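You operate a simulated robot arm through the tools that you are given. There is no shell and no other tool.

Carry out the task below with a simulated robot arm. There is one attempt and no reset: what you move stays moved.

## Task
Put things in order on the top of the grey bench. At the end: the blue stop peg from the top of the grey bench is in the brown low carton; the yellow pin stands where the green plug gauge stood; the green plug gauge stands where the brown wooden sanding block stood; the brown wooden sanding block is in the shallow grey tray; whatever was shut is shut again. Leave all else as you found it, and nothing knocked over.
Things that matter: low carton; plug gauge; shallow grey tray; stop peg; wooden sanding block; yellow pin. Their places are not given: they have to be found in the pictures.

It is judged by the outcome, as a careful person would: the job done as asked, and still so three seconds after it is handed in. It fails if anything else is knocked over, pushed out of place, dropped, spilled or broken.

## Robot
A 6-joint arm with a two-finger parallel gripper, fixed in place. Base frame: the origin is at the foot of the arm, x ahead of it, y to its left, z up; the work surface is at about z = 0. Units: m, rad, N and s.
With the tool pointing down near the work surface it reaches from about 0.12 to 0.5 m from the base axis. Its first joint turns from -1.257 to 1.257 rad. Payload 0.65 kg.
Tool frame: the origin (TCP) lies between the finger pads and is the grasp point; the fingertips stand 0.025 m ahead of it; z points along the fingers, y is the line along which they close. Largest opening 0.076 m; finger width 0.018, thickness 0.01; the body of the gripper, 0.036 by 0.078 m, starts 0.045 m behind the TCP.
Orientation is told as [roll, pitch, yaw] about the base's x, y, z axes, in that order, counted from this pose: with the fingers straight down and closing along the base's y, the tool's x points along the base's -x, its y along +y and its z along -z.

## Interface
- The arm moves only by the tool nudge_tool. Its argument "targets" is text: rows parted by semicolons, each of 6 numbers parted by spaces: the shift along the tool's x, y, z in m, then the turn, a rotation vector about the tool's x, y, z in rad. In form: tx ty tz rx ry rz; .... A call has 1 to 20 rows; each row shifts and turns the commanded pose from where the row before left it, along the tool's axes as they then stand. "hand" is the closure, from 0 (fully open) to 1 (shut), set as the call begins (left out, the last holds). Each row takes 0.2 s and may step no farther than 0.05 m and 0.15 rad from the row before; otherwise, or with a gripper value out of range, the whole call is refused. Where a pose cannot be reached the arm comes as near as it can. A force on the tool above 40 N (or 10 N above the force at the start of the call, whichever is more), or a blocked arm, ends the call early, and 0.2 s more pass. Each finger travels about 0.108 m/s and halts on what it meets, pressing with about 24 N; the grip force reading is that of the motor and also rises with nothing between the fingers. The clock runs only during rows and for 0.2 s after the last one: add rows that do not move to give the fingers time. It gives the time, the measured TCP pose, the force on the tool (base axes), the opening and the grip force at its end, in the units of the frame above (readings bear some noise), with the torque about the TCP (base axes, N m) and any sound that the robot's microphone picked up.
- Cameras (640 x 400 px; columns grow to the right, rows downward): "scene" is fixed at [0.0698, 0.2854, 0.4021]; the picture's right is [-0.61, -0.79, 0.00], its down [-0.45, 0.35, -0.82] and it looks along [0.64, -0.50, -0.58] (base axes); focal length 214 px, centre (320, 200). "wrist" rides on the gripper at [0.058, 0.011, -0.081] in the tool frame; the picture's right is [-0.18, 0.98, 0.00], its down [-0.75, -0.14, -0.64] and it looks along [-0.63, -0.12, 0.77] (tool axes); focal length 243 px, centre (320, 200).
- capture(camera): a new picture of that camera. No time passes.
- pixel_to_xyz(camera, pixels): there is no depth. For up to 12 entries [column, row, z] of the newest picture of that camera ("zoom" is the newest enlarged one), the place [x, y] in the base frame at which the ray of that pixel passes the height z, good to about 0.002 m. No time passes.
- enlarge(camera, box): a new picture of the part [left, top, right, bottom] of that camera's present view, enlarged. No time passes.
- finish_job(): hands the job in; it is judged then, once.

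Unless the task says otherwise, let go and move clear before handing in.

The tools are called after "Request:" as name(argument=value, ...) on one line, values as JSON. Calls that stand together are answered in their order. nudge_tool: Moves the arm, as the interface text tells. Its arguments: {"type":"object","properties":{"targets":{"type":"string"},"hand":{"type":"number"}},"required":["targets"]} The other tools are called the same way: capture (camera) takes a picture; pixel_to_xyz (camera, pixels) gives the place at which the rays of pixels pass given heights; enlarge (camera, box) takes an enlarged picture of a part of a camera's view; finish_job () hands the job in.

At the start:

```text
time_s: 0.0
ee_pos: [0.2226, 0.0025, 0.3024]
orientation: [-0.001, -0.001, 0.001]
contact_force: [-0.4, 0.2, -0.9]
ft_torque: [0.05, 0.0, 0.02]
finger_gap: 0.0758
finger_force: 0.2
```

scene: 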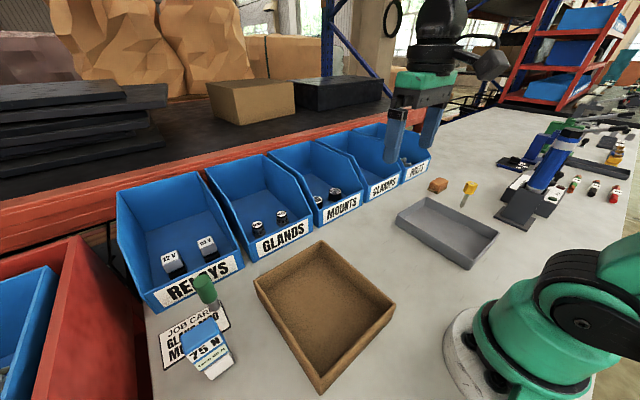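
wrist: 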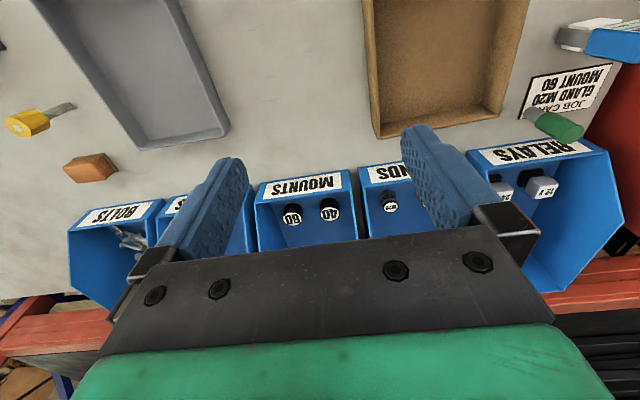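

The scene view shows the brown carton around (322,310), the grey tray around (447,232), a small brown block at (437,185), a yellow-headed pin at (469,190), a green-headed item at (206,290) and a blue-topped item at (205,350). I'll enlarge these areas to identify each one before moving.

Request:
enlarge(camera="scene", box=[130, 240, 290, 390])

Request:
enlarge(camera="scene", box=[380, 150, 540, 270])

Request:
enlarge(camera="scene", box=[480, 100, 640, 240])

Request:
enlarge(camera="wrist", box=[480, 0, 640, 200])

Request:
enlarge(camera="wrist", box=[0, 60, 160, 200])

```text
2.67 times, centred on (210, 315) of scene
```

zoom: 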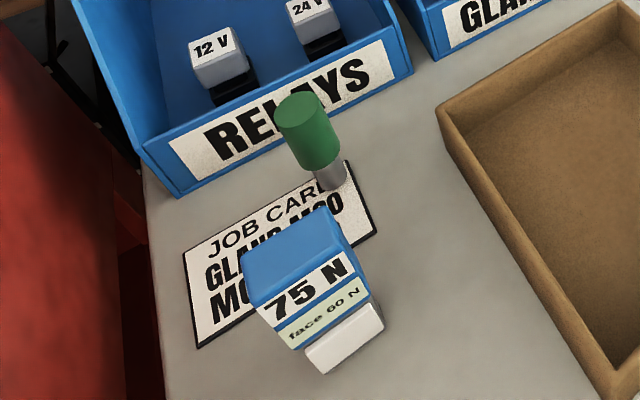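

```text
3.33 times, centred on (460, 210) of scene
```

zoom: 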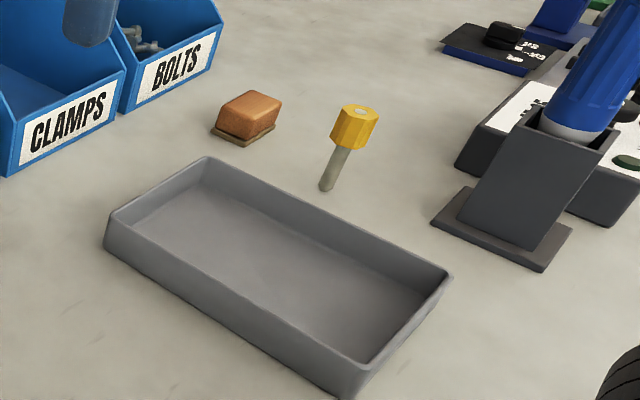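

```text
2.86 times, centred on (560, 170) of scene
```

zoom: 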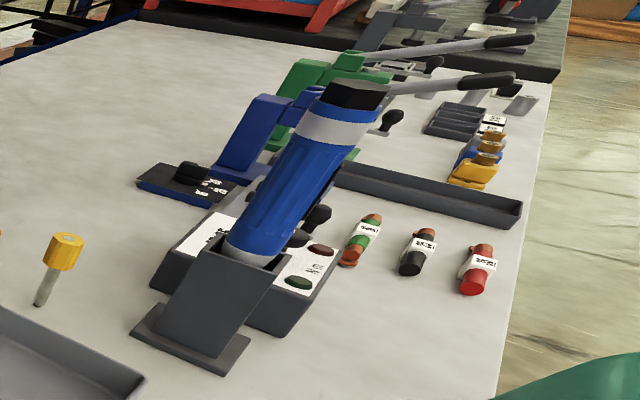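

```text
2.00 times, centred on (560, 100) of wrist
```

zoom: 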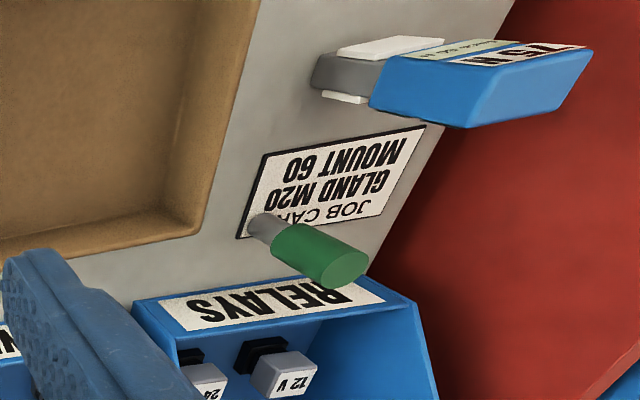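

```text
2.86 times, centred on (80, 130) of wrist
```

zoom: 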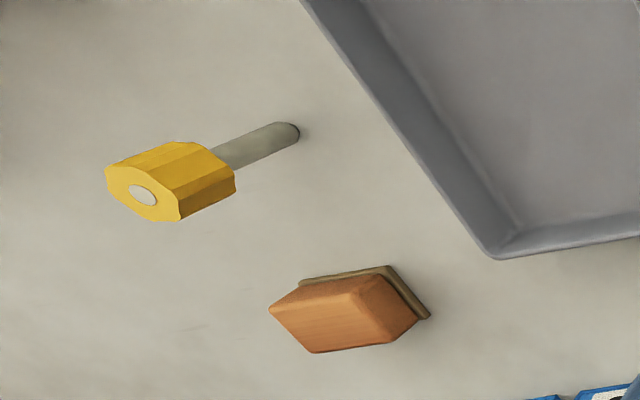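

The zooms show the green gauge (shaft foot near the job card's corner), the yellow pin, and the small brown block. The blue item at (205,350) reads "75 N / face 60 N", which doesn't look like a peg. I'll convert the main pixels to coordinates before looking around for the stop peg.

Request:
capture(camera="scene")

Request:
pixel_to_xyz(camera="scene", pixels=[[212, 309, 0.0], [461, 206, 0.0], [437, 189, 0.0], [254, 278, 0.05], [322, 241, 0.05], [395, 306, 0.05], [320, 391, 0.05], [396, 215, 0.03], [431, 198, 0.03], [498, 235, 0.03], [470, 270, 0.03], [215, 378, 0.0]])

Request:
enlarge(camera="scene", box=[440, 60, 640, 180])

Request:
enlarge(camera="scene", box=[0, 230, 160, 400])

```text
taken
```

scene: 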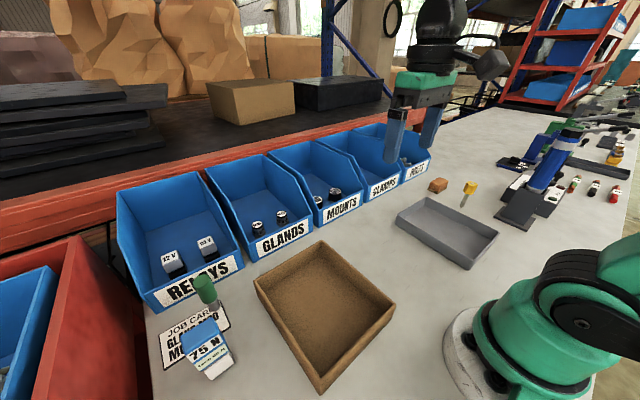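

```text
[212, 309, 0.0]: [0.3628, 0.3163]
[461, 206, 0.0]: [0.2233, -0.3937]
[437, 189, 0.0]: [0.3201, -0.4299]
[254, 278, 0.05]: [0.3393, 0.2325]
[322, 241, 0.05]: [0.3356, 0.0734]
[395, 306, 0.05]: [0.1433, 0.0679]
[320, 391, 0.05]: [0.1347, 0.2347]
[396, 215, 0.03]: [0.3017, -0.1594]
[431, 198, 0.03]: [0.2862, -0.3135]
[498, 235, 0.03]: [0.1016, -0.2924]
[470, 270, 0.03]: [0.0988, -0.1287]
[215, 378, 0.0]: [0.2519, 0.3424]
```

```text
3.20 times, centred on (540, 120) of scene
```

zoom: 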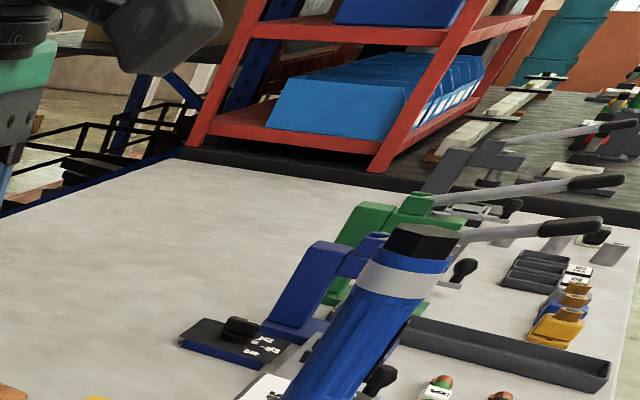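

```text
2.35 times, centred on (80, 315) of scene
```

zoom: 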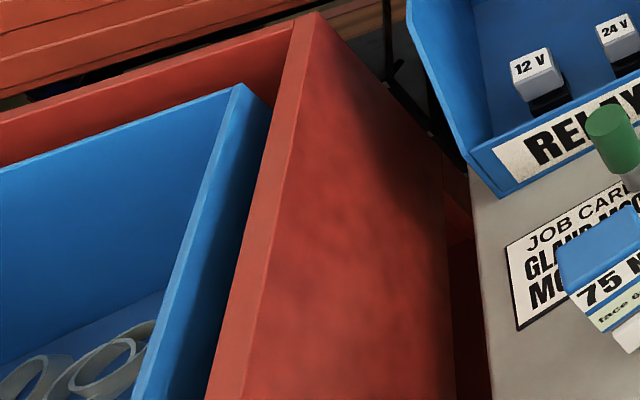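

No peg is visible yet. The tray spans roughly x 0.10–0.30, y −0.31 to −0.13, and the carton x 0.13–0.34, y 0.07–0.23. I'll cross-check object positions through the wrist picture and then move the arm to look at the hidden areas.

Request:
capture(camera="wrist")

Request:
pixel_to_xyz(camera="wrist", pixels=[[71, 106, 0.0], [90, 168, 0.02], [90, 168, 0.01], [110, 165, 0.0], [533, 112, 0.0], [228, 130, 0.03], [145, 148, 0.03], [380, 135, 0.05], [500, 118, 0.05]])

Request:
enlarge(camera="wrist", box=[0, 130, 200, 330])

```text
taken
```

wrist: 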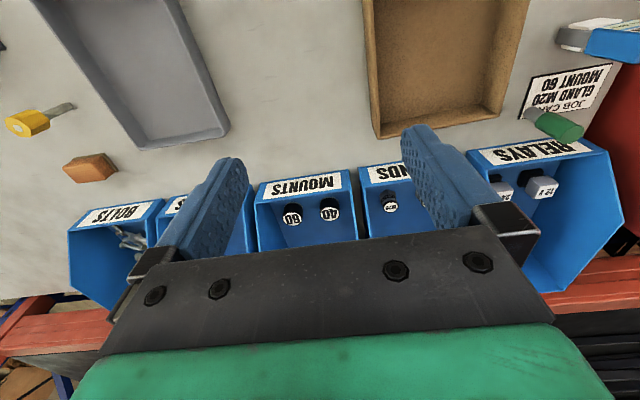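

```text
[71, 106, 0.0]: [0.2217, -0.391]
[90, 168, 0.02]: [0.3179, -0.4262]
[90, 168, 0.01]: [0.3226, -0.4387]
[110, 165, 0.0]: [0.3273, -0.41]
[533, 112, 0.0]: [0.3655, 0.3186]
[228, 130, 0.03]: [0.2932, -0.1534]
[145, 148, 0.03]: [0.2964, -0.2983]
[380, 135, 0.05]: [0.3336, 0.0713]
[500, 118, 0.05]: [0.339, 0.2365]
```

```text
2.00 times, centred on (100, 230) of wrist
```

zoom: 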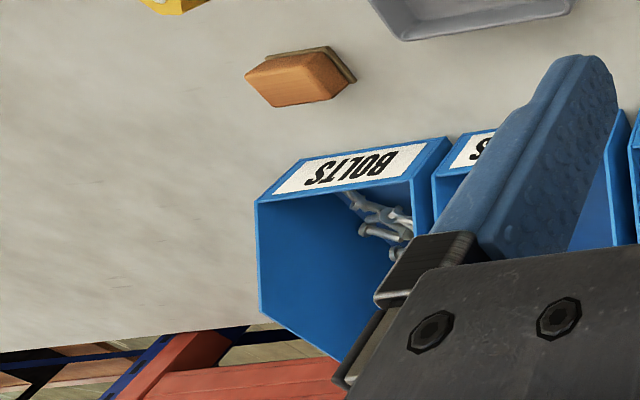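

Both cameras agree: pin foot ≈ (0.222,−0.392), gauge foot ≈ (0.364,0.317), block ≈ (0.325,−0.415), and there is no blue peg yet. I'll pull the arm back and to the left at height to look over the left side of the bench with the wrist camera.

Request:
nudge_tool(targets="0.016 0.036 0 0 0 0; 0.016 0.036 0 0 0 0; 0.016 0.036 0 0 0 0; 0.016 0.036 0 0 0 0; 0 0 0 0 0 0", hand=0)

Request:
capture(camera="wrist")

Request:
capture(camera="scene")

```text
time_s: 1.2
ee_pos: [0.1606, 0.149, 0.3007]
orientation: [-0.001, -0.001, -0.003]
contact_force: [-0.1, 0.5, -0.5]
ft_torque: [0.02, 0.01, -0.02]
finger_gap: 0.0761
finger_force: 0.0
```

```text
taken
```

wrist: 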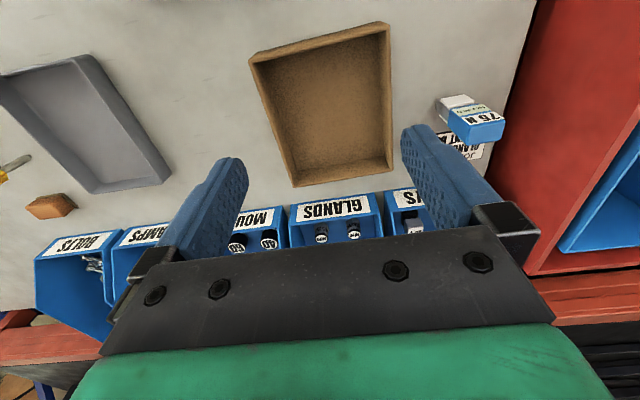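

```text
taken
```

scene: 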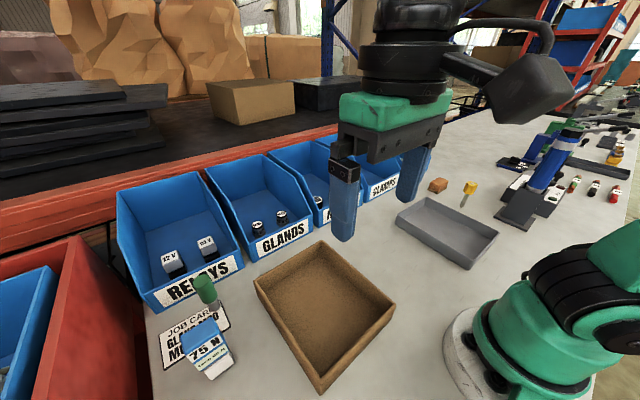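

The left half of the bench shows only the carton, job card, gauge and 75 N item; no other peg. I'll enlarge the 75 N item and then swing over to the right side near the base, which the arm body hides from the scene camera.

Request:
enlarge(camera="wrist", box=[400, 60, 540, 180])

Request:
nudge_tool(targets="0 -0.048 0 0 0 0; 0 -0.048 0 0 0 0; 0 -0.048 0 0 0 0; 0 -0.048 0 0 0 0; 0 -0.048 0 0 0 0; 0 -0.048 0 0 0 0; 0 -0.048 0 0 0 0; 0 0 0 0 0 0")

Request:
capture(camera="wrist")

Request:
capture(camera="scene")

```text
3.33 times, centred on (470, 120) of wrist
```

zoom: 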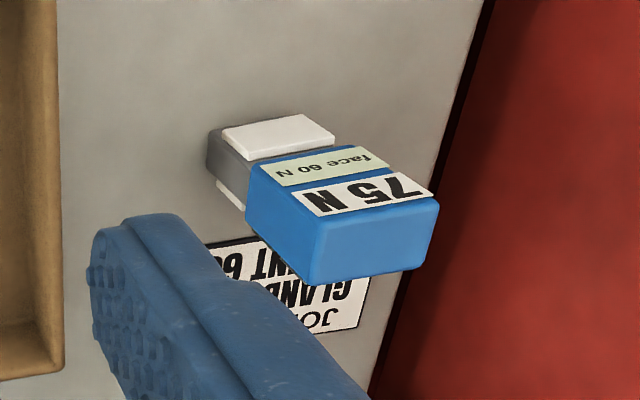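

```text
time_s: 3.0
ee_pos: [0.1562, -0.1901, 0.3029]
orientation: [0.001, 0.0, 0.0]
contact_force: [-0.1, 0.6, -0.1]
ft_torque: [0.05, 0.01, -0.03]
finger_gap: 0.0758
finger_force: 0.0
```

```text
taken
```

wrist: 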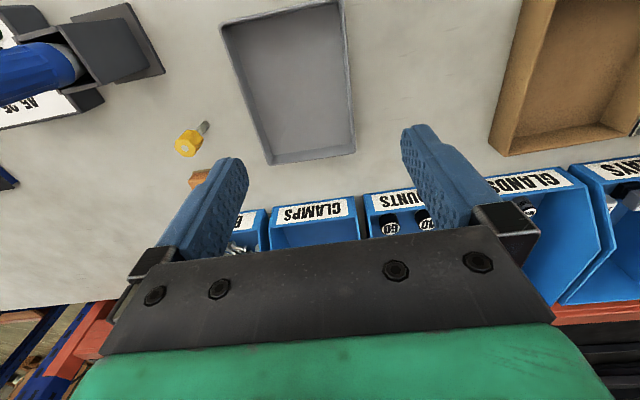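

```text
taken
```

scene: 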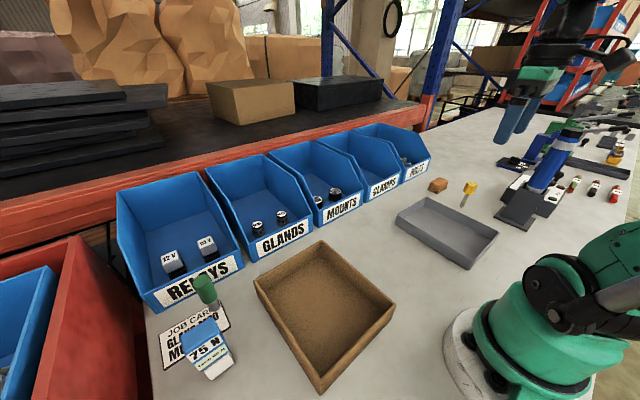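

The 75 N item is a rectangular blue head on a grey stem with two white side pads. On the right side, the tray, pin, block and a blue tool in a dark holder show, but still no separate blue peg. I'll tilt the wrist so the camera looks down and back toward the arm's base.

Request:
nudge_tool(targets="0 0 0 0 0.14 0; 0 0 0 0 0.14 0; 0 0 0 0 0.14 0; 0 0 0 0 0.14 0; 0 0 0 0 0.14 0; 0 0 0 0 0 0")

Request:
capture(camera="wrist")

Request:
enlarge(camera="wrist", box=[0, 0, 220, 200])

```text
time_s: 4.4
ee_pos: [0.127, -0.2248, 0.3022]
orientation: [-0.029, 0.666, 0.001]
contact_force: [0.5, 0.2, -0.2]
ft_torque: [0.04, 0.0, 0.0]
finger_gap: 0.076
finger_force: 0.0
out of reach, approached as far as the arm can: row 5
```

```text
taken
```

wrist: 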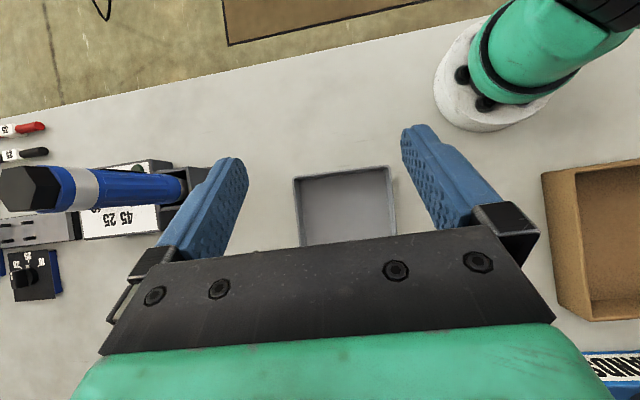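

```text
2.00 times, centred on (110, 100) of wrist
```

zoom: 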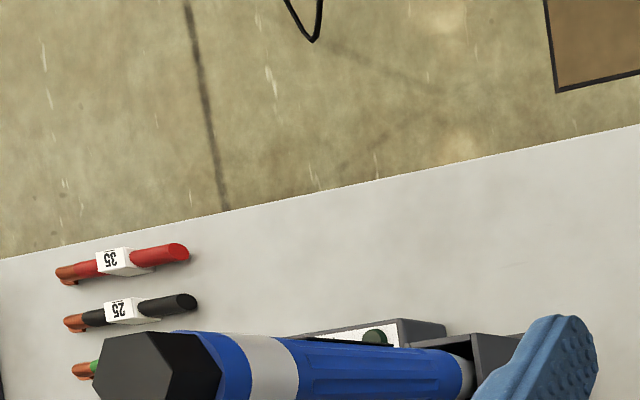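

The area around the base on the right is clear except for the labelled tools; no blue peg there either. The unseen region is left of the base (x<0.1, y>0.1), outside the scene camera's view, so I'll sweep the tilted wrist camera to the left.

Request:
nudge_tool(targets="0 0.045 0 0 0 0; 0 0.045 0 0 0 0; 0 0.045 0 0 0 0; 0 0.045 0 0 0 0; 0 0.045 0 0 0 0; 0 0.045 0 0 0 0; 0 0.045 0 0 0 0; 0 0.045 0 0 0 0; 0 0.045 0 0 0 0; 0 0 0 0 0 0")

Request:
capture(camera="wrist")

Request:
capture(camera="scene")

```text
time_s: 6.6
ee_pos: [-0.0517, -0.0621, 0.3415]
orientation: [-0.001, 0.697, -0.001]
contact_force: [0.2, 0.6, -0.9]
ft_torque: [0.0, 0.0, -0.02]
finger_gap: 0.0758
finger_force: 0.0
out of reach, approached as far as the arm can: row 1, 2, 3, 4, 5, 6, 7, 8, 9
```

```text
taken
```

wrist: 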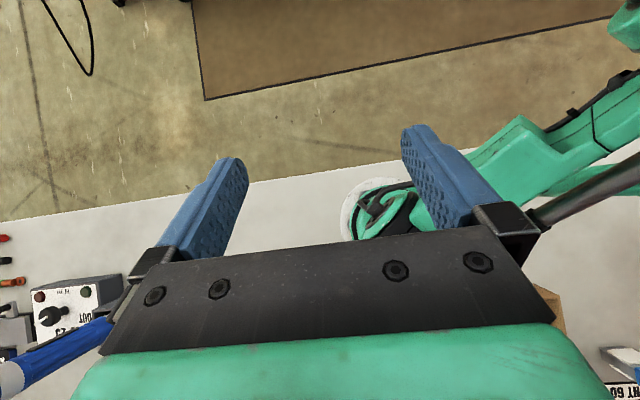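

```text
taken
```

scene: 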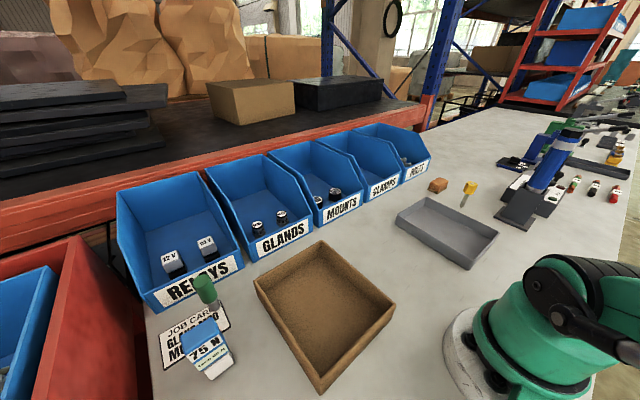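

The tilted pose was out of reach and the arm folded back to (−0.05,−0.06,0.34), where the wrist picture shows nothing useful of the left corner. I'll undo the tilt while moving forward, one cautious step first, to learn where the commanded pose is.

Request:
nudge_tool(targets="-0.0345 0 -0.029 0 0 0; 0 0 0 0 0 0")

```text
time_s: 7.2
ee_pos: [-0.0289, -0.0868, 0.3429]
orientation: [-0.004, 0.696, -0.002]
contact_force: [-0.7, -0.2, -0.4]
ft_torque: [-0.01, 0.02, 0.01]
finger_gap: 0.0758
finger_force: 0.1
out of reach, approached as far as the arm can: row 1
```

The arm moved only part of the way (now (−0.029,−0.087)). I'll undo the tilt in place, then move forward.

Request:
nudge_tool(targets="-0.03 0 -0.02 0 -0.14 0; -0.03 0 -0.02 0 -0.14 0; -0.03 0 -0.015 0 -0.14 0; -0.03 0 -0.01 0 -0.14 0; -0.03 0 0 0 -0.14 0; 0 0 0 0 0 0")

Request:
capture(camera="scene")

```text
time_s: 8.6
ee_pos: [0.1408, -0.086, 0.3361]
orientation: [-0.001, -0.002, 0.0]
contact_force: [0.8, -0.1, 0.5]
ft_torque: [-0.03, -0.04, 0.04]
finger_gap: 0.0757
finger_force: 0.1
```

```text
taken
```

scene: 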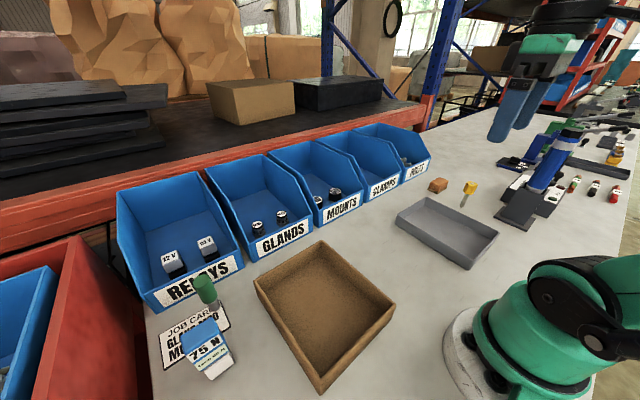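

The arm is upright again at (0.141,−0.086,0.336). I'll centre it and yaw the wrist 90° so the camera looks toward +y and shows the unseen corner left of the base.

Request:
nudge_tool(targets="-0.01 0.045 0 0 0 0; -0.01 0.045 0 0 0 0; 0 0 0 0 0 -0.15; 0 0 0 0 0 -0.15; 0 0 0 0 0 -0.15; 0 0 0 0 0 -0.15; 0 0 0 0 0 -0.15; 0 0 0 0 0 -0.15; 0 0 0 0 0 -0.15; 0 0 0 0 0 -0.15; 0 0 0 0 0 -0.15; 0 0 0 0 0 -0.15; 0 0 0 0 0 0")

Request:
capture(camera="wrist")

```text
time_s: 11.4
ee_pos: [0.1563, 0.0032, 0.3374]
orientation: [0.0, 0.001, 1.501]
contact_force: [1.4, 0.6, 0.9]
ft_torque: [-0.01, 0.02, 0.03]
finger_gap: 0.0759
finger_force: 0.1
```

```text
taken
```

wrist: 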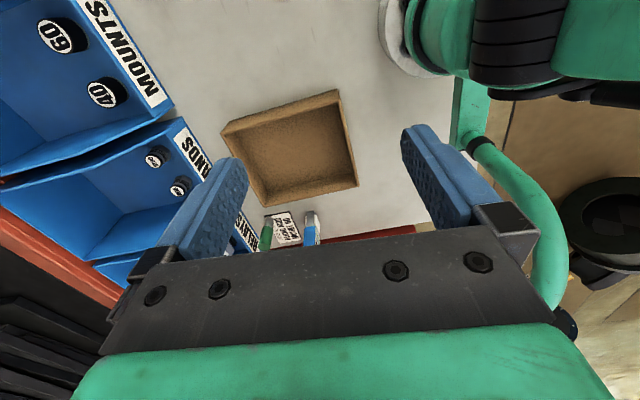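

The carton is empty, and the corner left of the base shows no peg. Next I'll yaw the camera round to look along −y and check the far right bench.

Request:
enlarge(camera="wrist", box=[220, 80, 440, 250])

Request:
nudge_tool(targets="0 0 0 0 0 0.15; 0 0 0 0 0 0.15; 0 0 0 0 0 0.15; 0 0 0 0 0 0.15; 0 0 0 0 0 0.15; 0 0 0 0 0 0.15; 0 0 0 0 0 0.15; 0 0 0 0 0 0.15; 0 0 0 0 0 0.15; 0 0 0 0 0 0.15; 0 0 0 0 0 0.15; 0 0 0 0 0 0.15; 0 0 0 0 0 0.15; 0 0 0 0 0 0.15; 0 0 0 0 0 0.15; 0 0 0 0 0 0.15; 0 0 0 0 0 0.15; 0 0 0 0 0 0.15; 0 0 0 0 0 0.15; 0 0 0 0 0 0")

Request:
capture(camera="wrist")

```text
2.35 times, centred on (330, 165) of wrist
```

zoom: 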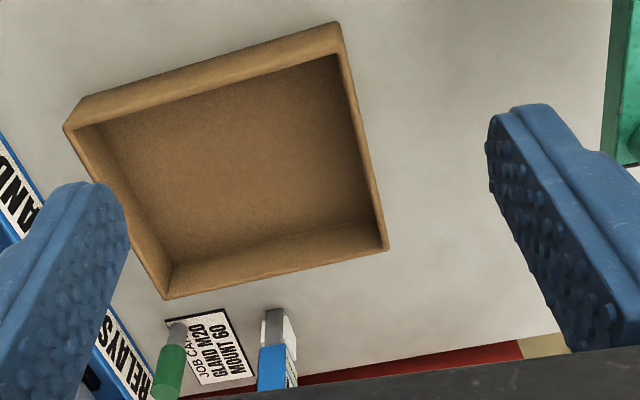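

```text
time_s: 15.6
ee_pos: [0.1577, 0.0014, 0.3381]
orientation: [0.001, 0.0, -1.353]
contact_force: [0.3, 0.4, 0.9]
ft_torque: [-0.04, 0.01, -0.03]
finger_gap: 0.0758
finger_force: 0.0
```

```text
taken
```

wrist: 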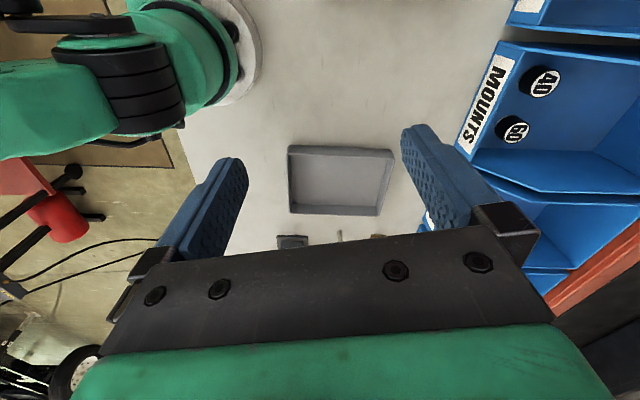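

The right side shows only the tray, holder, pin and block, so the one blue standing item on the bench top is the 75 N piece. I'll return to neutral yaw and go look at it, the gauge and the bin fronts from closer.

Request:
nudge_tool(targets="0 0 0 0 0 -0.15; 0 0 0 0 0 -0.15; 0 0 0 0 0 -0.15; 0 0 0 0 0 -0.15; 0 0 0 0 0 -0.15; 0 0 0 0 0 -0.15; 0 0 0 0 0 -0.15; 0 0 0 0 0 -0.15; 0 0 0 0 0 -0.153; 0 0.045 0 0 0 0; 0 0.045 0 0 0 0; 0 0.045 0 0 0 0; 0 0.045 0 0 0 0; 0 0.045 0 0 0 0; 0 0 0.045 0 0 0; 0 0 0.045 0 0 0; 0 0 0 0 0 0")

Request:
capture(camera="wrist")

Request:
enlarge(camera="scene", box=[130, 240, 290, 390])

```text
refused: row 9 steps farther than a row can; nothing moved
```

```text
taken
```

wrist: 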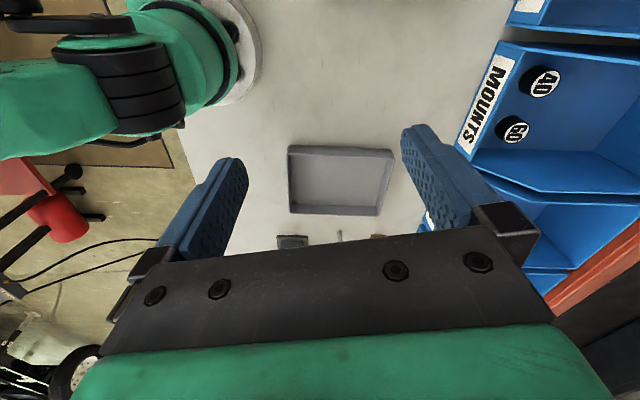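

```text
2.67 times, centred on (210, 315) of scene
```

zoom: 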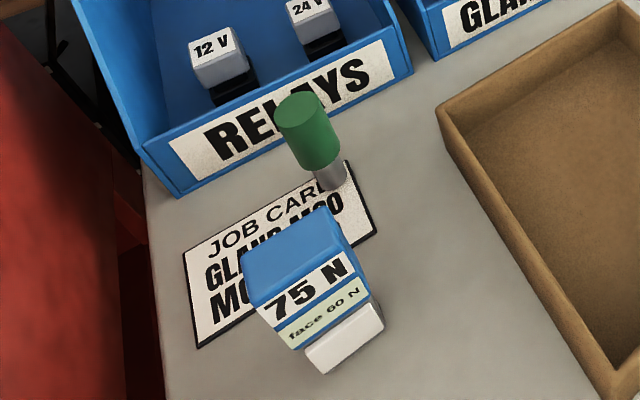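

The call was refused because row 9 turned 0.153 rad, so nothing moved. I'll repeat it within the limit and measure the bin front and gauge pixels in the zoomed scene picture.

Request:
pixel_to_xyz(camera="zoom", pixels=[[180, 196, 0.0], [412, 75, 0.0], [333, 186, 0.0], [297, 105, 0.08], [297, 105, 0.06], [196, 347, 0.0], [375, 236, 0.0], [347, 162, 0.0], [185, 254, 0.0], [325, 372, 0.0], [295, 350, 0.03], [383, 325, 0.0]])

Request:
nudge_tool(targets="0 0 0 0 0 -0.15; 0 0 0 0 0 -0.15; 0 0 0 0 0 -0.15; 0 0 0 0 0 -0.15; 0 0 0 0 0 -0.15; 0 0 0 0 0 -0.15; 0 0 0 0 0 -0.15; 0 0 0 0 0 -0.15; 0 0 0 0 0 -0.15; 0 0.045 0 0 0 0; 0 0.045 0 0 0 0; 0 0.045 0 0 0 0; 0 0.045 0 0 0 0; 0 0.045 0 0 0 0; 0 0 0.045 0 0 0; 0 0 0.045 0 0 0; 0 0 0 0 0 0")

Request:
capture(camera="wrist")

Request:
capture(camera="scene")

```text
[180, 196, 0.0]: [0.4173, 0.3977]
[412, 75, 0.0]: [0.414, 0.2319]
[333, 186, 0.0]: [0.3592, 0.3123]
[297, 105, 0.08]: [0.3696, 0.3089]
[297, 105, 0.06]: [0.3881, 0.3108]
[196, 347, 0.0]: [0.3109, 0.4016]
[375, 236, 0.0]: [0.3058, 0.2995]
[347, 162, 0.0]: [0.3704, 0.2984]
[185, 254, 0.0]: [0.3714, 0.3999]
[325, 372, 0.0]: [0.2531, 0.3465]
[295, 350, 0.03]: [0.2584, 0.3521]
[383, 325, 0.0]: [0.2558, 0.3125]
```

```text
time_s: 19.2
ee_pos: [0.1556, 0.2288, 0.2452]
orientation: [-0.001, 0.0, -0.002]
contact_force: [0.7, -0.3, -0.7]
ft_torque: [0.01, 0.0, 0.01]
finger_gap: 0.0759
finger_force: 0.1
```

```text
taken
```

wrist: 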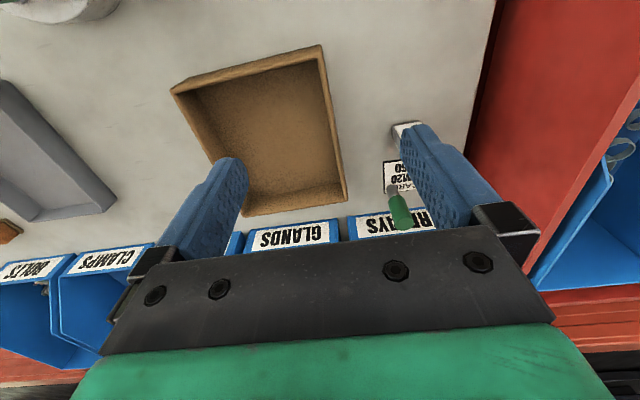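

```text
taken
```

scene: 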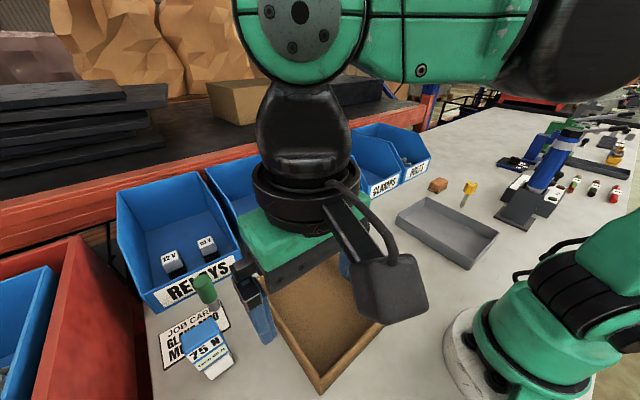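

The job card spans about x 0.306–0.371, y 0.299–0.400, the gauge foot is about (0.36,0.314), and the RELAYS bin front is at x≈0.415. I'll lower and shift right so the 75 N item clears the finger in the wrist view.

Request:
nudge_tool(targets="0 -0.04 0.03 0 0 0; 0 -0.04 0.03 0 0 0; 0 0 0.03 0 0 0; 0 0 0 0 0 0")

Request:
capture(camera="wrist")

Request:
enlarge(camera="wrist", box=[440, 60, 640, 220])

```text
time_s: 20.2
ee_pos: [0.1578, 0.1461, 0.1569]
orientation: [0.0, -0.001, -0.001]
contact_force: [-0.4, 0.8, -0.1]
ft_torque: [0.0, 0.01, -0.02]
finger_gap: 0.0761
finger_force: 0.0
```

```text
taken
```

wrist: 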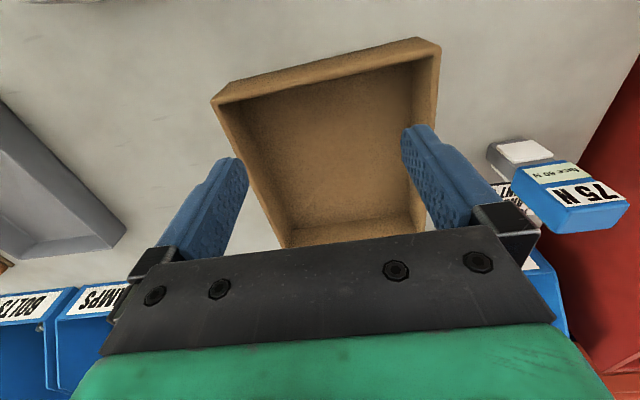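

```text
2.50 times, centred on (540, 140) of wrist
```

zoom: 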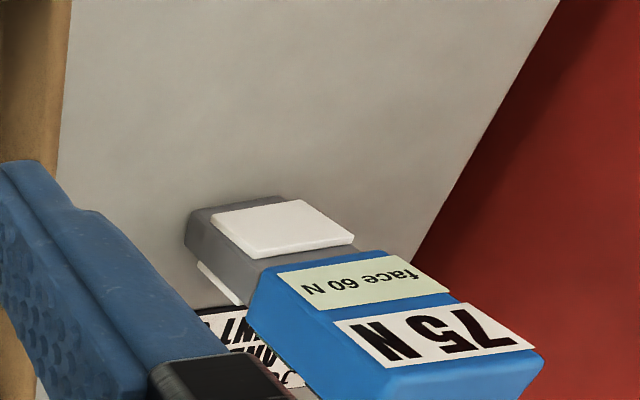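

The 75 N item is a grey square post with white pads and a blue block head, standing free at about (0.27,0.33). Before deciding it is the stop peg, I'll look closely at the right side for any small blue peg by the pin, block and tool stand.

Request:
nudge_tool(targets="0 0 -0.045 0 0 0; 0 0 -0.045 0 0 0; 0 0 -0.045 0 0 0; -0.01 -0.045 0 0 0 0; -0.01 -0.045 0 0 0 0; -0.01 -0.045 0 0 0 0; -0.01 -0.045 0 0 0 0; -0.01 -0.045 0 0 0 0; -0.01 -0.045 0 0 0 0; 0 -0.045 0 0 0 0; 0 -0.045 0 0 0 0; 0 -0.045 0 0 0 0; 0 -0.045 0 0 0 0; 0 0 0 0 0 0")

Request:
capture(camera="wrist")

Request:
capture(camera="scene")

```text
time_s: 23.2
ee_pos: [0.2175, -0.3051, 0.2908]
orientation: [0.001, -0.001, 0.0]
contact_force: [0.6, -0.5, 1.1]
ft_torque: [0.02, 0.0, 0.01]
finger_gap: 0.0758
finger_force: 0.0
```

```text
taken
```

wrist: 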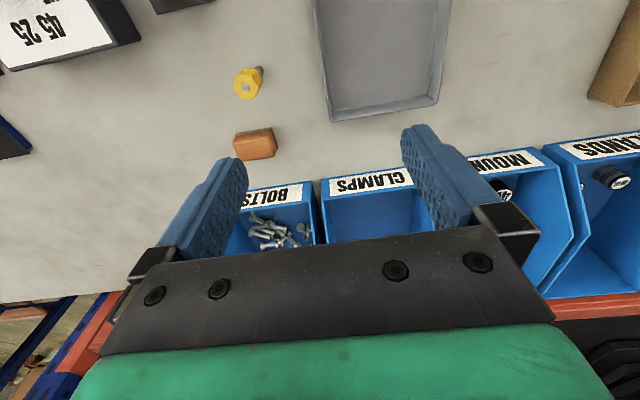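

```text
taken
```

scene: 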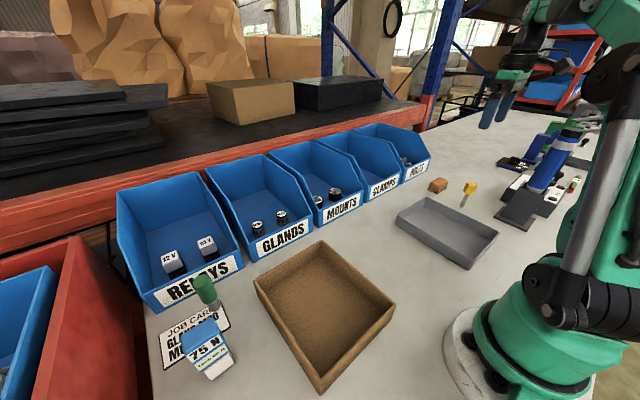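

No small blue peg exists on this side, so the blue-headed 75 N post is the only candidate for the stop peg. Now I'll measure the sanding block (255,144) and pin (247,83) in this closer view.

Request:
enlarge(camera="wrist", box=[190, 40, 330, 180])

Request:
pixel_to_xyz(camera="wrist", pixels=[[259, 71, 0.0], [329, 122, 0.03], [440, 103, 0.03], [320, 203, 0.05], [248, 195, 0.05]])

```text
2.86 times, centred on (260, 110) of wrist
```

zoom: 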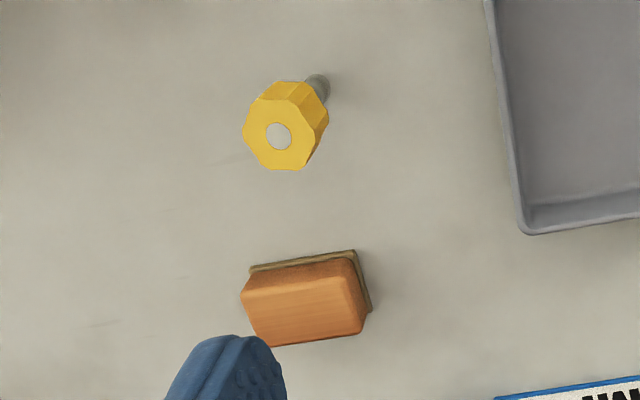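

```text
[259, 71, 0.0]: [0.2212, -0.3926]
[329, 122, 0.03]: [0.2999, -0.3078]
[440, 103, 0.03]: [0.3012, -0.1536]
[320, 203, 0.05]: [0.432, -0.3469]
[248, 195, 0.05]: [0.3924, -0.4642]
```

Request:
pixel_to_xyz(camera="zoom", pixels=[[250, 270, 0.003], [355, 250, 0.003], [371, 308, 0.003], [241, 290, 0.03], [267, 346, 0.03], [364, 330, 0.03], [345, 272, 0.03], [278, 136, 0.06], [278, 136, 0.07], [278, 136, 0.08], [318, 88, 0.0]])

Request:
enlarge(camera="scene", box=[415, 165, 495, 215])

```text
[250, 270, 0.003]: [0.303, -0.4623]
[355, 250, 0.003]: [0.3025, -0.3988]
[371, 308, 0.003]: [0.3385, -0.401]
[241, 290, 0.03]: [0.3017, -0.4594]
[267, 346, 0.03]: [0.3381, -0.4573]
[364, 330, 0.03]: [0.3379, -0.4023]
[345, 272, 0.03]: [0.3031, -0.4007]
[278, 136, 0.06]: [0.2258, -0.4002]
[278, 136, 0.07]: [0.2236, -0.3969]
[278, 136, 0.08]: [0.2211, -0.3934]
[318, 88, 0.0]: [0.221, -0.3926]
```

```text
8.00 times, centred on (455, 190) of scene
```

zoom: 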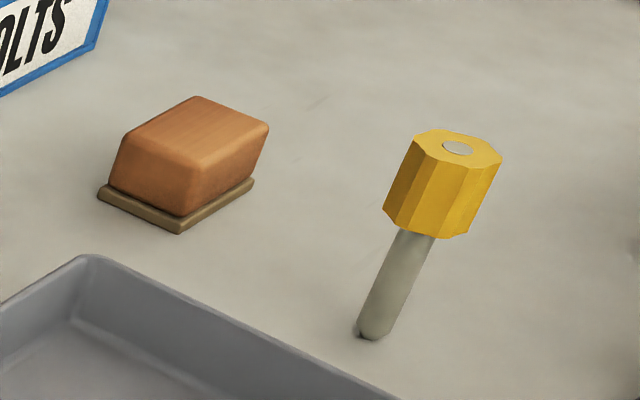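

The block base spans x 0.3025–0.3385, y −0.462 to −0.400 (centre ≈ (0.3205,−0.431), radius 0.537), about 0.03 m high, and the pin stands at (0.221,−0.3926) with height ≈ 0.08. The block lies beyond the straight-down reach, so I'll turn to yaw −90° with fingers closing along its 0.036 m side and tilt the fingers outward.

Request:
nudge_tool(targets="0 0 0 0 0 0.15; 0 0 0 0 0 0.15; 0 0 0 0 0 0.15; 0 0 0 0 0 0.15; 0 0 0 0 0 0.15; 0 0 0 0 0 0.15; 0 0 0 0 0 0.15; 0 0 0 0 0 0.15; 0 0 0 0 0 0.15; 0 0 0 0 0 0.15; 0 0 0 0 0 0.0708; 0 0 0 0 -0.15 0; 0 0 0 0 -0.15 0; 0 0 0 0 -0.15 0; 0 0 0 0 0 0")

Request:
capture(camera="wrist")

Request:
capture(camera="scene")

```text
time_s: 26.4
ee_pos: [0.2178, -0.3033, 0.2913]
orientation: [-0.001, -0.452, -1.571]
contact_force: [0.8, -0.2, 0.2]
ft_torque: [0.0, 0.02, -0.02]
finger_gap: 0.0758
finger_force: 0.1
```

```text
taken
```

wrist: 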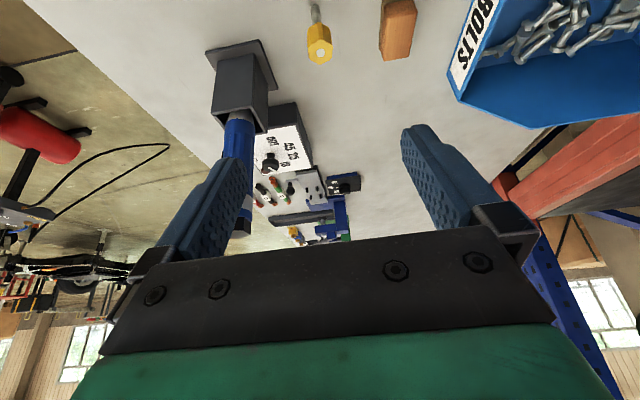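

```text
taken
```

scene: 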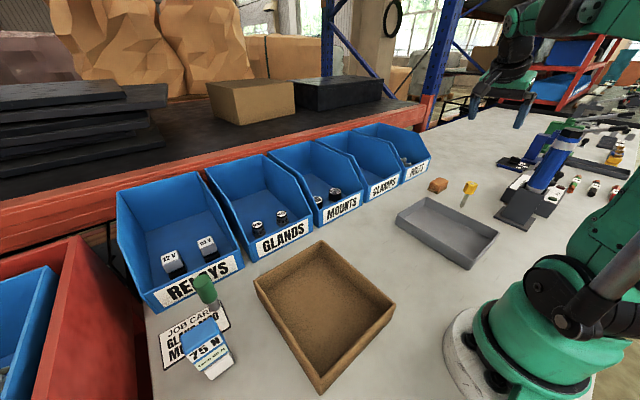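

The tool is at yaw −90°, tilt 0.452, exactly as commanded, and the block shows at (397,25) with the BOLTS bin front at (455,70). I'll check the bin-front coordinates for finger clearance before going over the block.

Request:
pixel_to_xyz(camera="wrist", pixels=[[448, 72, 0.0], [474, 0, 0.0], [448, 72, 0.02], [474, 0, 0.02], [462, 97, 0.04], [388, 57, 0.003], [411, 57, 0.003]])

Request:
nudge_tool(targets="0.019 0 0.04 0 0 0; 0.019 0 0.04 0 0 0; 0.019 0 0.04 0 0 0; 0 0 0 0 0 0")

```text
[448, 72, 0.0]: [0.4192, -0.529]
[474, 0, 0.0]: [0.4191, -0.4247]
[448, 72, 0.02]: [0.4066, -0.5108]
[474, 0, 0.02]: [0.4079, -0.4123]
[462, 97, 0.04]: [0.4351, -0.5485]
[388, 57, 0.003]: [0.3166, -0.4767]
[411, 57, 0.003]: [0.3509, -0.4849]
```

```text
time_s: 27.4
ee_pos: [0.2153, -0.3068, 0.1631]
orientation: [0.0, -0.45, -1.571]
contact_force: [-0.6, -0.1, -0.1]
ft_torque: [-0.03, -0.02, -0.02]
finger_gap: 0.0759
finger_force: 0.1
```

The bin front is at x≈0.41, well clear of the open finger's reach to 0.3685. The pin top (0.08) stays under my fingertips (≥0.094), so I'll move over the block at z≈0.12 and look.

Request:
nudge_tool(targets="-0.02325 0.02625 0.0232 0 0 0; -0.02325 0.02625 0.0232 0 0 0; -0.02325 0.02625 0.0232 0 0 0; -0.02325 0.02625 0.0232 0 0 0; 0 0 0 0 0 0")

Request:
capture(camera="wrist")

Request:
enlarge(camera="scene", box=[400, 110, 560, 230])

```text
time_s: 28.6
ee_pos: [0.3191, -0.4282, 0.1181]
orientation: [0.0, -0.449, -1.57]
contact_force: [0.1, -0.1, 1.0]
ft_torque: [0.01, 0.0, 0.0]
finger_gap: 0.0761
finger_force: 0.0
```

```text
taken
```

wrist: 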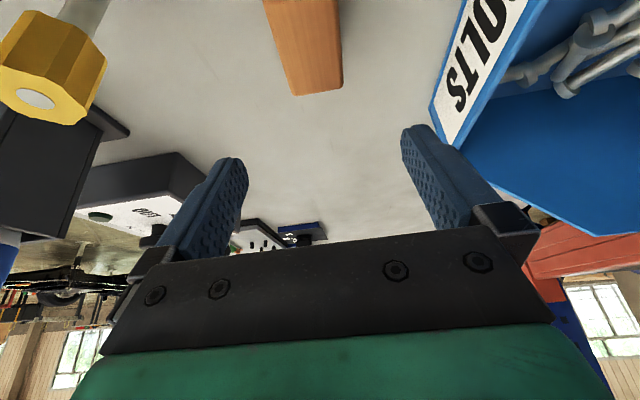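

```text
3.33 times, centred on (480, 170) of scene
```

zoom: 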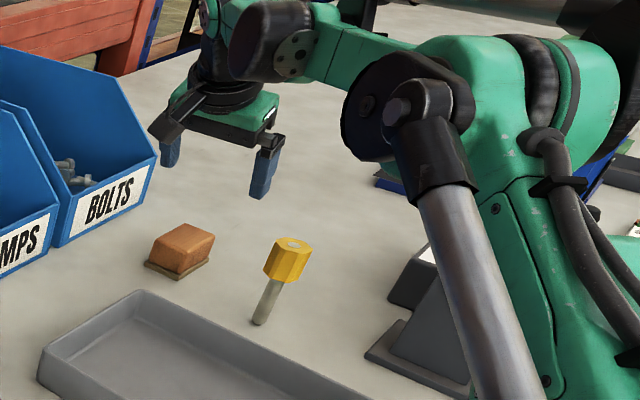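

The arm reached (0.319,−0.428,0.118) with no contact, and the block's far end shows at (292–342, 90) between the fingers. I'll check those edge coordinates before descending.

Request:
pixel_to_xyz(camera="wrist", pixels=[[292, 95, 0.03], [342, 85, 0.03], [262, 3, 0.003], [337, 3, 0.03], [275, 40, 0.03], [341, 40, 0.03], [292, 95, 0.025], [341, 85, 0.025]])

Request:
enlarge(camera="wrist", box=[220, 0, 380, 120])

```text
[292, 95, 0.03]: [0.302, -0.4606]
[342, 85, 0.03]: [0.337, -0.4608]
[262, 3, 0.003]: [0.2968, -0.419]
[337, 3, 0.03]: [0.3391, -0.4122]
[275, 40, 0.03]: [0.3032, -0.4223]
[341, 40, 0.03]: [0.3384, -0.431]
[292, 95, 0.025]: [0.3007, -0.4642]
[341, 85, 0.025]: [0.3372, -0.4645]
```

```text
3.33 times, centred on (300, 60) of wrist
```

zoom: 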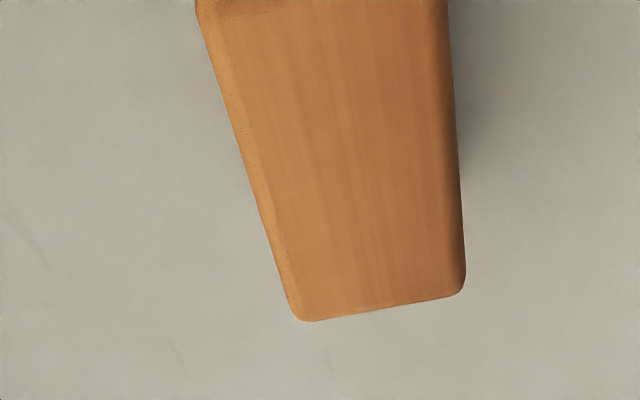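

The block's edges (x 0.302–0.338, far end y −0.461) confirm its centre at (0.320,−0.431). I'll descend with the fingers astride it to TCP z≈0.032 and stop before closing.

Request:
nudge_tool(targets="0.0098 0.00025 0.01915 0 0 0; 0.0098 0.00025 0.01915 0 0 0; 0.0098 0.00025 0.01915 0 0 0; 0.0098 0.00025 0.01915 0 0 0; 0 0 0 0 0 0")

Request:
capture(camera="wrist")

Request:
enlarge(camera="scene", box=[400, 130, 520, 220])

```text
time_s: 29.8
ee_pos: [0.3221, -0.4265, 0.0325]
orientation: [0.0, -0.451, -1.572]
contact_force: [0.6, 0.0, 0.1]
ft_torque: [0.01, 0.03, 0.0]
finger_gap: 0.0758
finger_force: 0.0
```

```text
taken
```

wrist: 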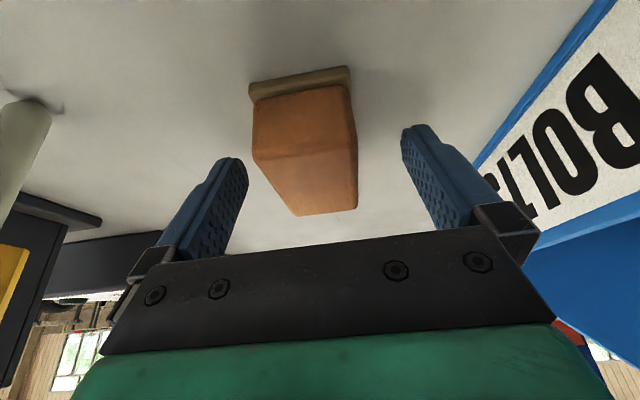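

```text
4.44 times, centred on (460, 175) of scene
```

zoom: 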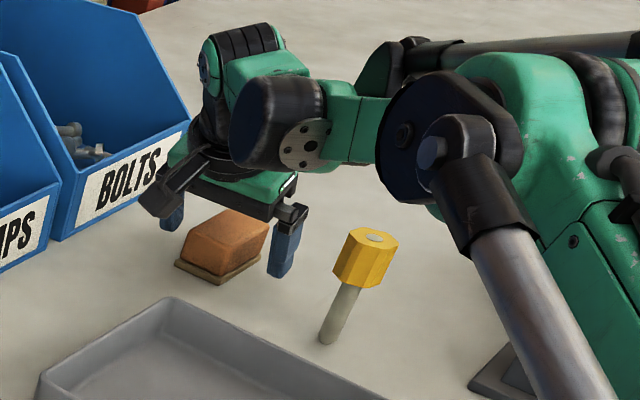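

The fingers are astride the block (block at columns 252–358, fingertips at 247 and 402) with no contact. I'll close and wait.

Request:
nudge_tool(targets="0 0 0 0 0 0; 0 0 0 0 0 0; 0 0 0 0 0 0; 0 0 0 0 0 0", hand=1)

Request:
capture(camera="wrist")

```text
time_s: 30.8
ee_pos: [0.3224, -0.4276, 0.0338]
orientation: [0.0, -0.45, -1.572]
contact_force: [0.0, 0.0, 0.7]
ft_torque: [0.02, -0.01, -0.01]
finger_gap: 0.0353
finger_force: 24.0
```

```text
taken
```

wrist: 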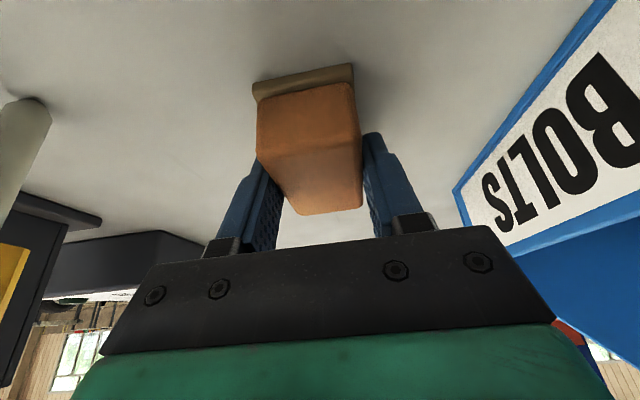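

The block is gripped (gap 0.0353, 24 N). I'll lift it straight up slowly at first, then to z≈0.14, and check it.

Request:
nudge_tool(targets="-0.0044 0 -0.009 0 0 0; -0.0087 0 -0.018 0 0 0; -0.0174 0 -0.036 0 0 0; -0.0174 0 -0.036 0 0 0; 0 0 0 0 0 0")

Request:
capture(camera="wrist")

Request:
enlarge(camera="scene", box=[380, 100, 540, 280])

```text
time_s: 32.0
ee_pos: [0.3221, -0.4249, 0.1407]
orientation: [-0.001, -0.449, -1.571]
contact_force: [0.4, 0.7, -1.8]
ft_torque: [-0.02, 0.0, -0.01]
finger_gap: 0.0354
finger_force: 24.1
```

```text
taken
```

wrist: 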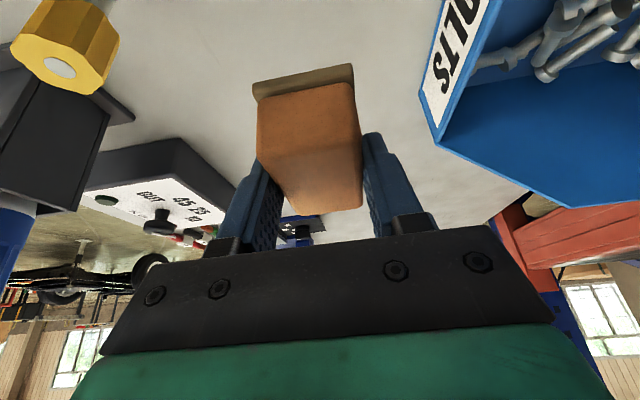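

```text
2.22 times, centred on (460, 190) of scene
```

zoom: 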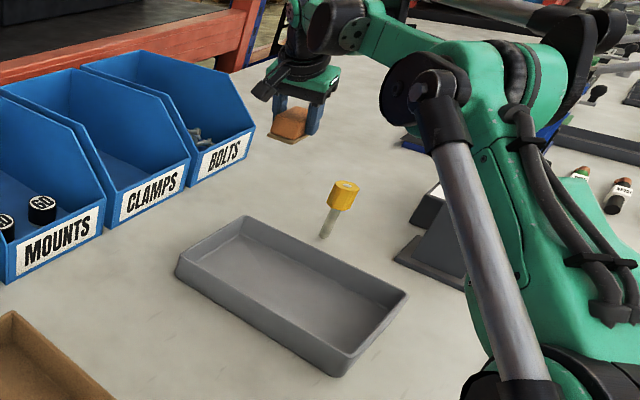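

The block is lifted and level (wrist shows it unmoved between pads). I'll get the tray's rim and floor coordinates and carry the block over the tray at z≈0.14.

Request:
pixel_to_xyz(camera="zoom", pixels=[[178, 262, 0.03], [246, 217, 0.03], [408, 292, 0.03], [340, 362, 0.03], [180, 278, 0.0], [338, 376, 0.0], [240, 237, 0.004], [385, 303, 0.004], [338, 348, 0.004], [195, 268, 0.004]])

Request:
nudge_tool(targets="0.0318 -0.0203 -0.0154 0 0 0; 0.0318 -0.0203 -0.0154 0 0 0; 0.0318 -0.0203 -0.0154 0 0 0; 0.0318 -0.0203 -0.0154 0 0 0; 0.0318 -0.0203 -0.0154 0 0 0; 0.0318 -0.0203 -0.0154 0 0 0; 0 0 0 0 0 0")

Request:
capture(camera="wrist")

Request:
capture(camera="scene")

```text
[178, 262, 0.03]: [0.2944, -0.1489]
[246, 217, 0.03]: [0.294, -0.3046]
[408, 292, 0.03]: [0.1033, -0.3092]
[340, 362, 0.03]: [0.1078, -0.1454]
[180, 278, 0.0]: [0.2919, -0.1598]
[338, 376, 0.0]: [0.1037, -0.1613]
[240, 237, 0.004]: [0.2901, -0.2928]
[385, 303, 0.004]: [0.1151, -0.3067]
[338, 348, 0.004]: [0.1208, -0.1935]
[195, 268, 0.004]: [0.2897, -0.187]
```

```text
time_s: 33.6
ee_pos: [0.2029, -0.2131, 0.1429]
orientation: [0.001, -0.451, -1.57]
contact_force: [-0.5, 1.0, -0.3]
ft_torque: [0.02, 0.01, 0.01]
finger_gap: 0.0352
finger_force: 23.8
```

```text
taken
```

wrist: 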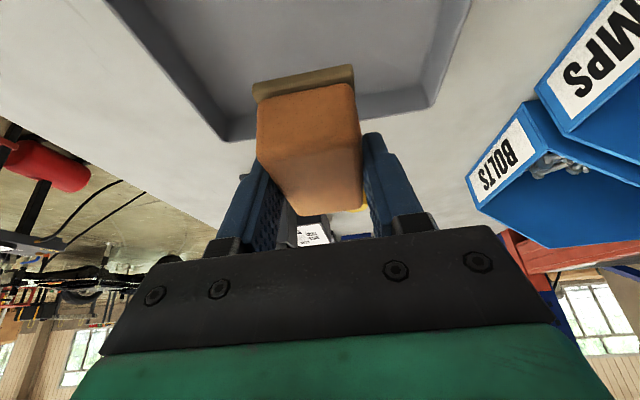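

```text
taken
```

scene: 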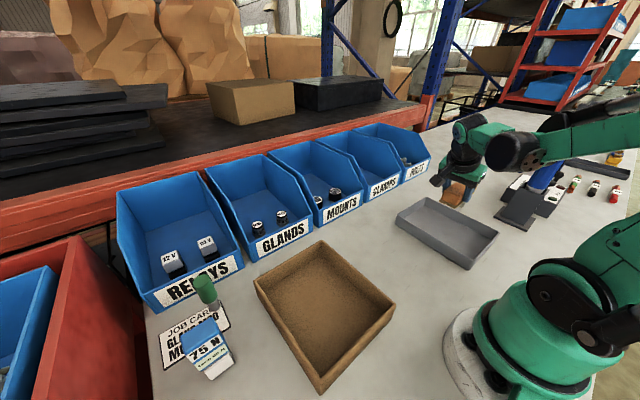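

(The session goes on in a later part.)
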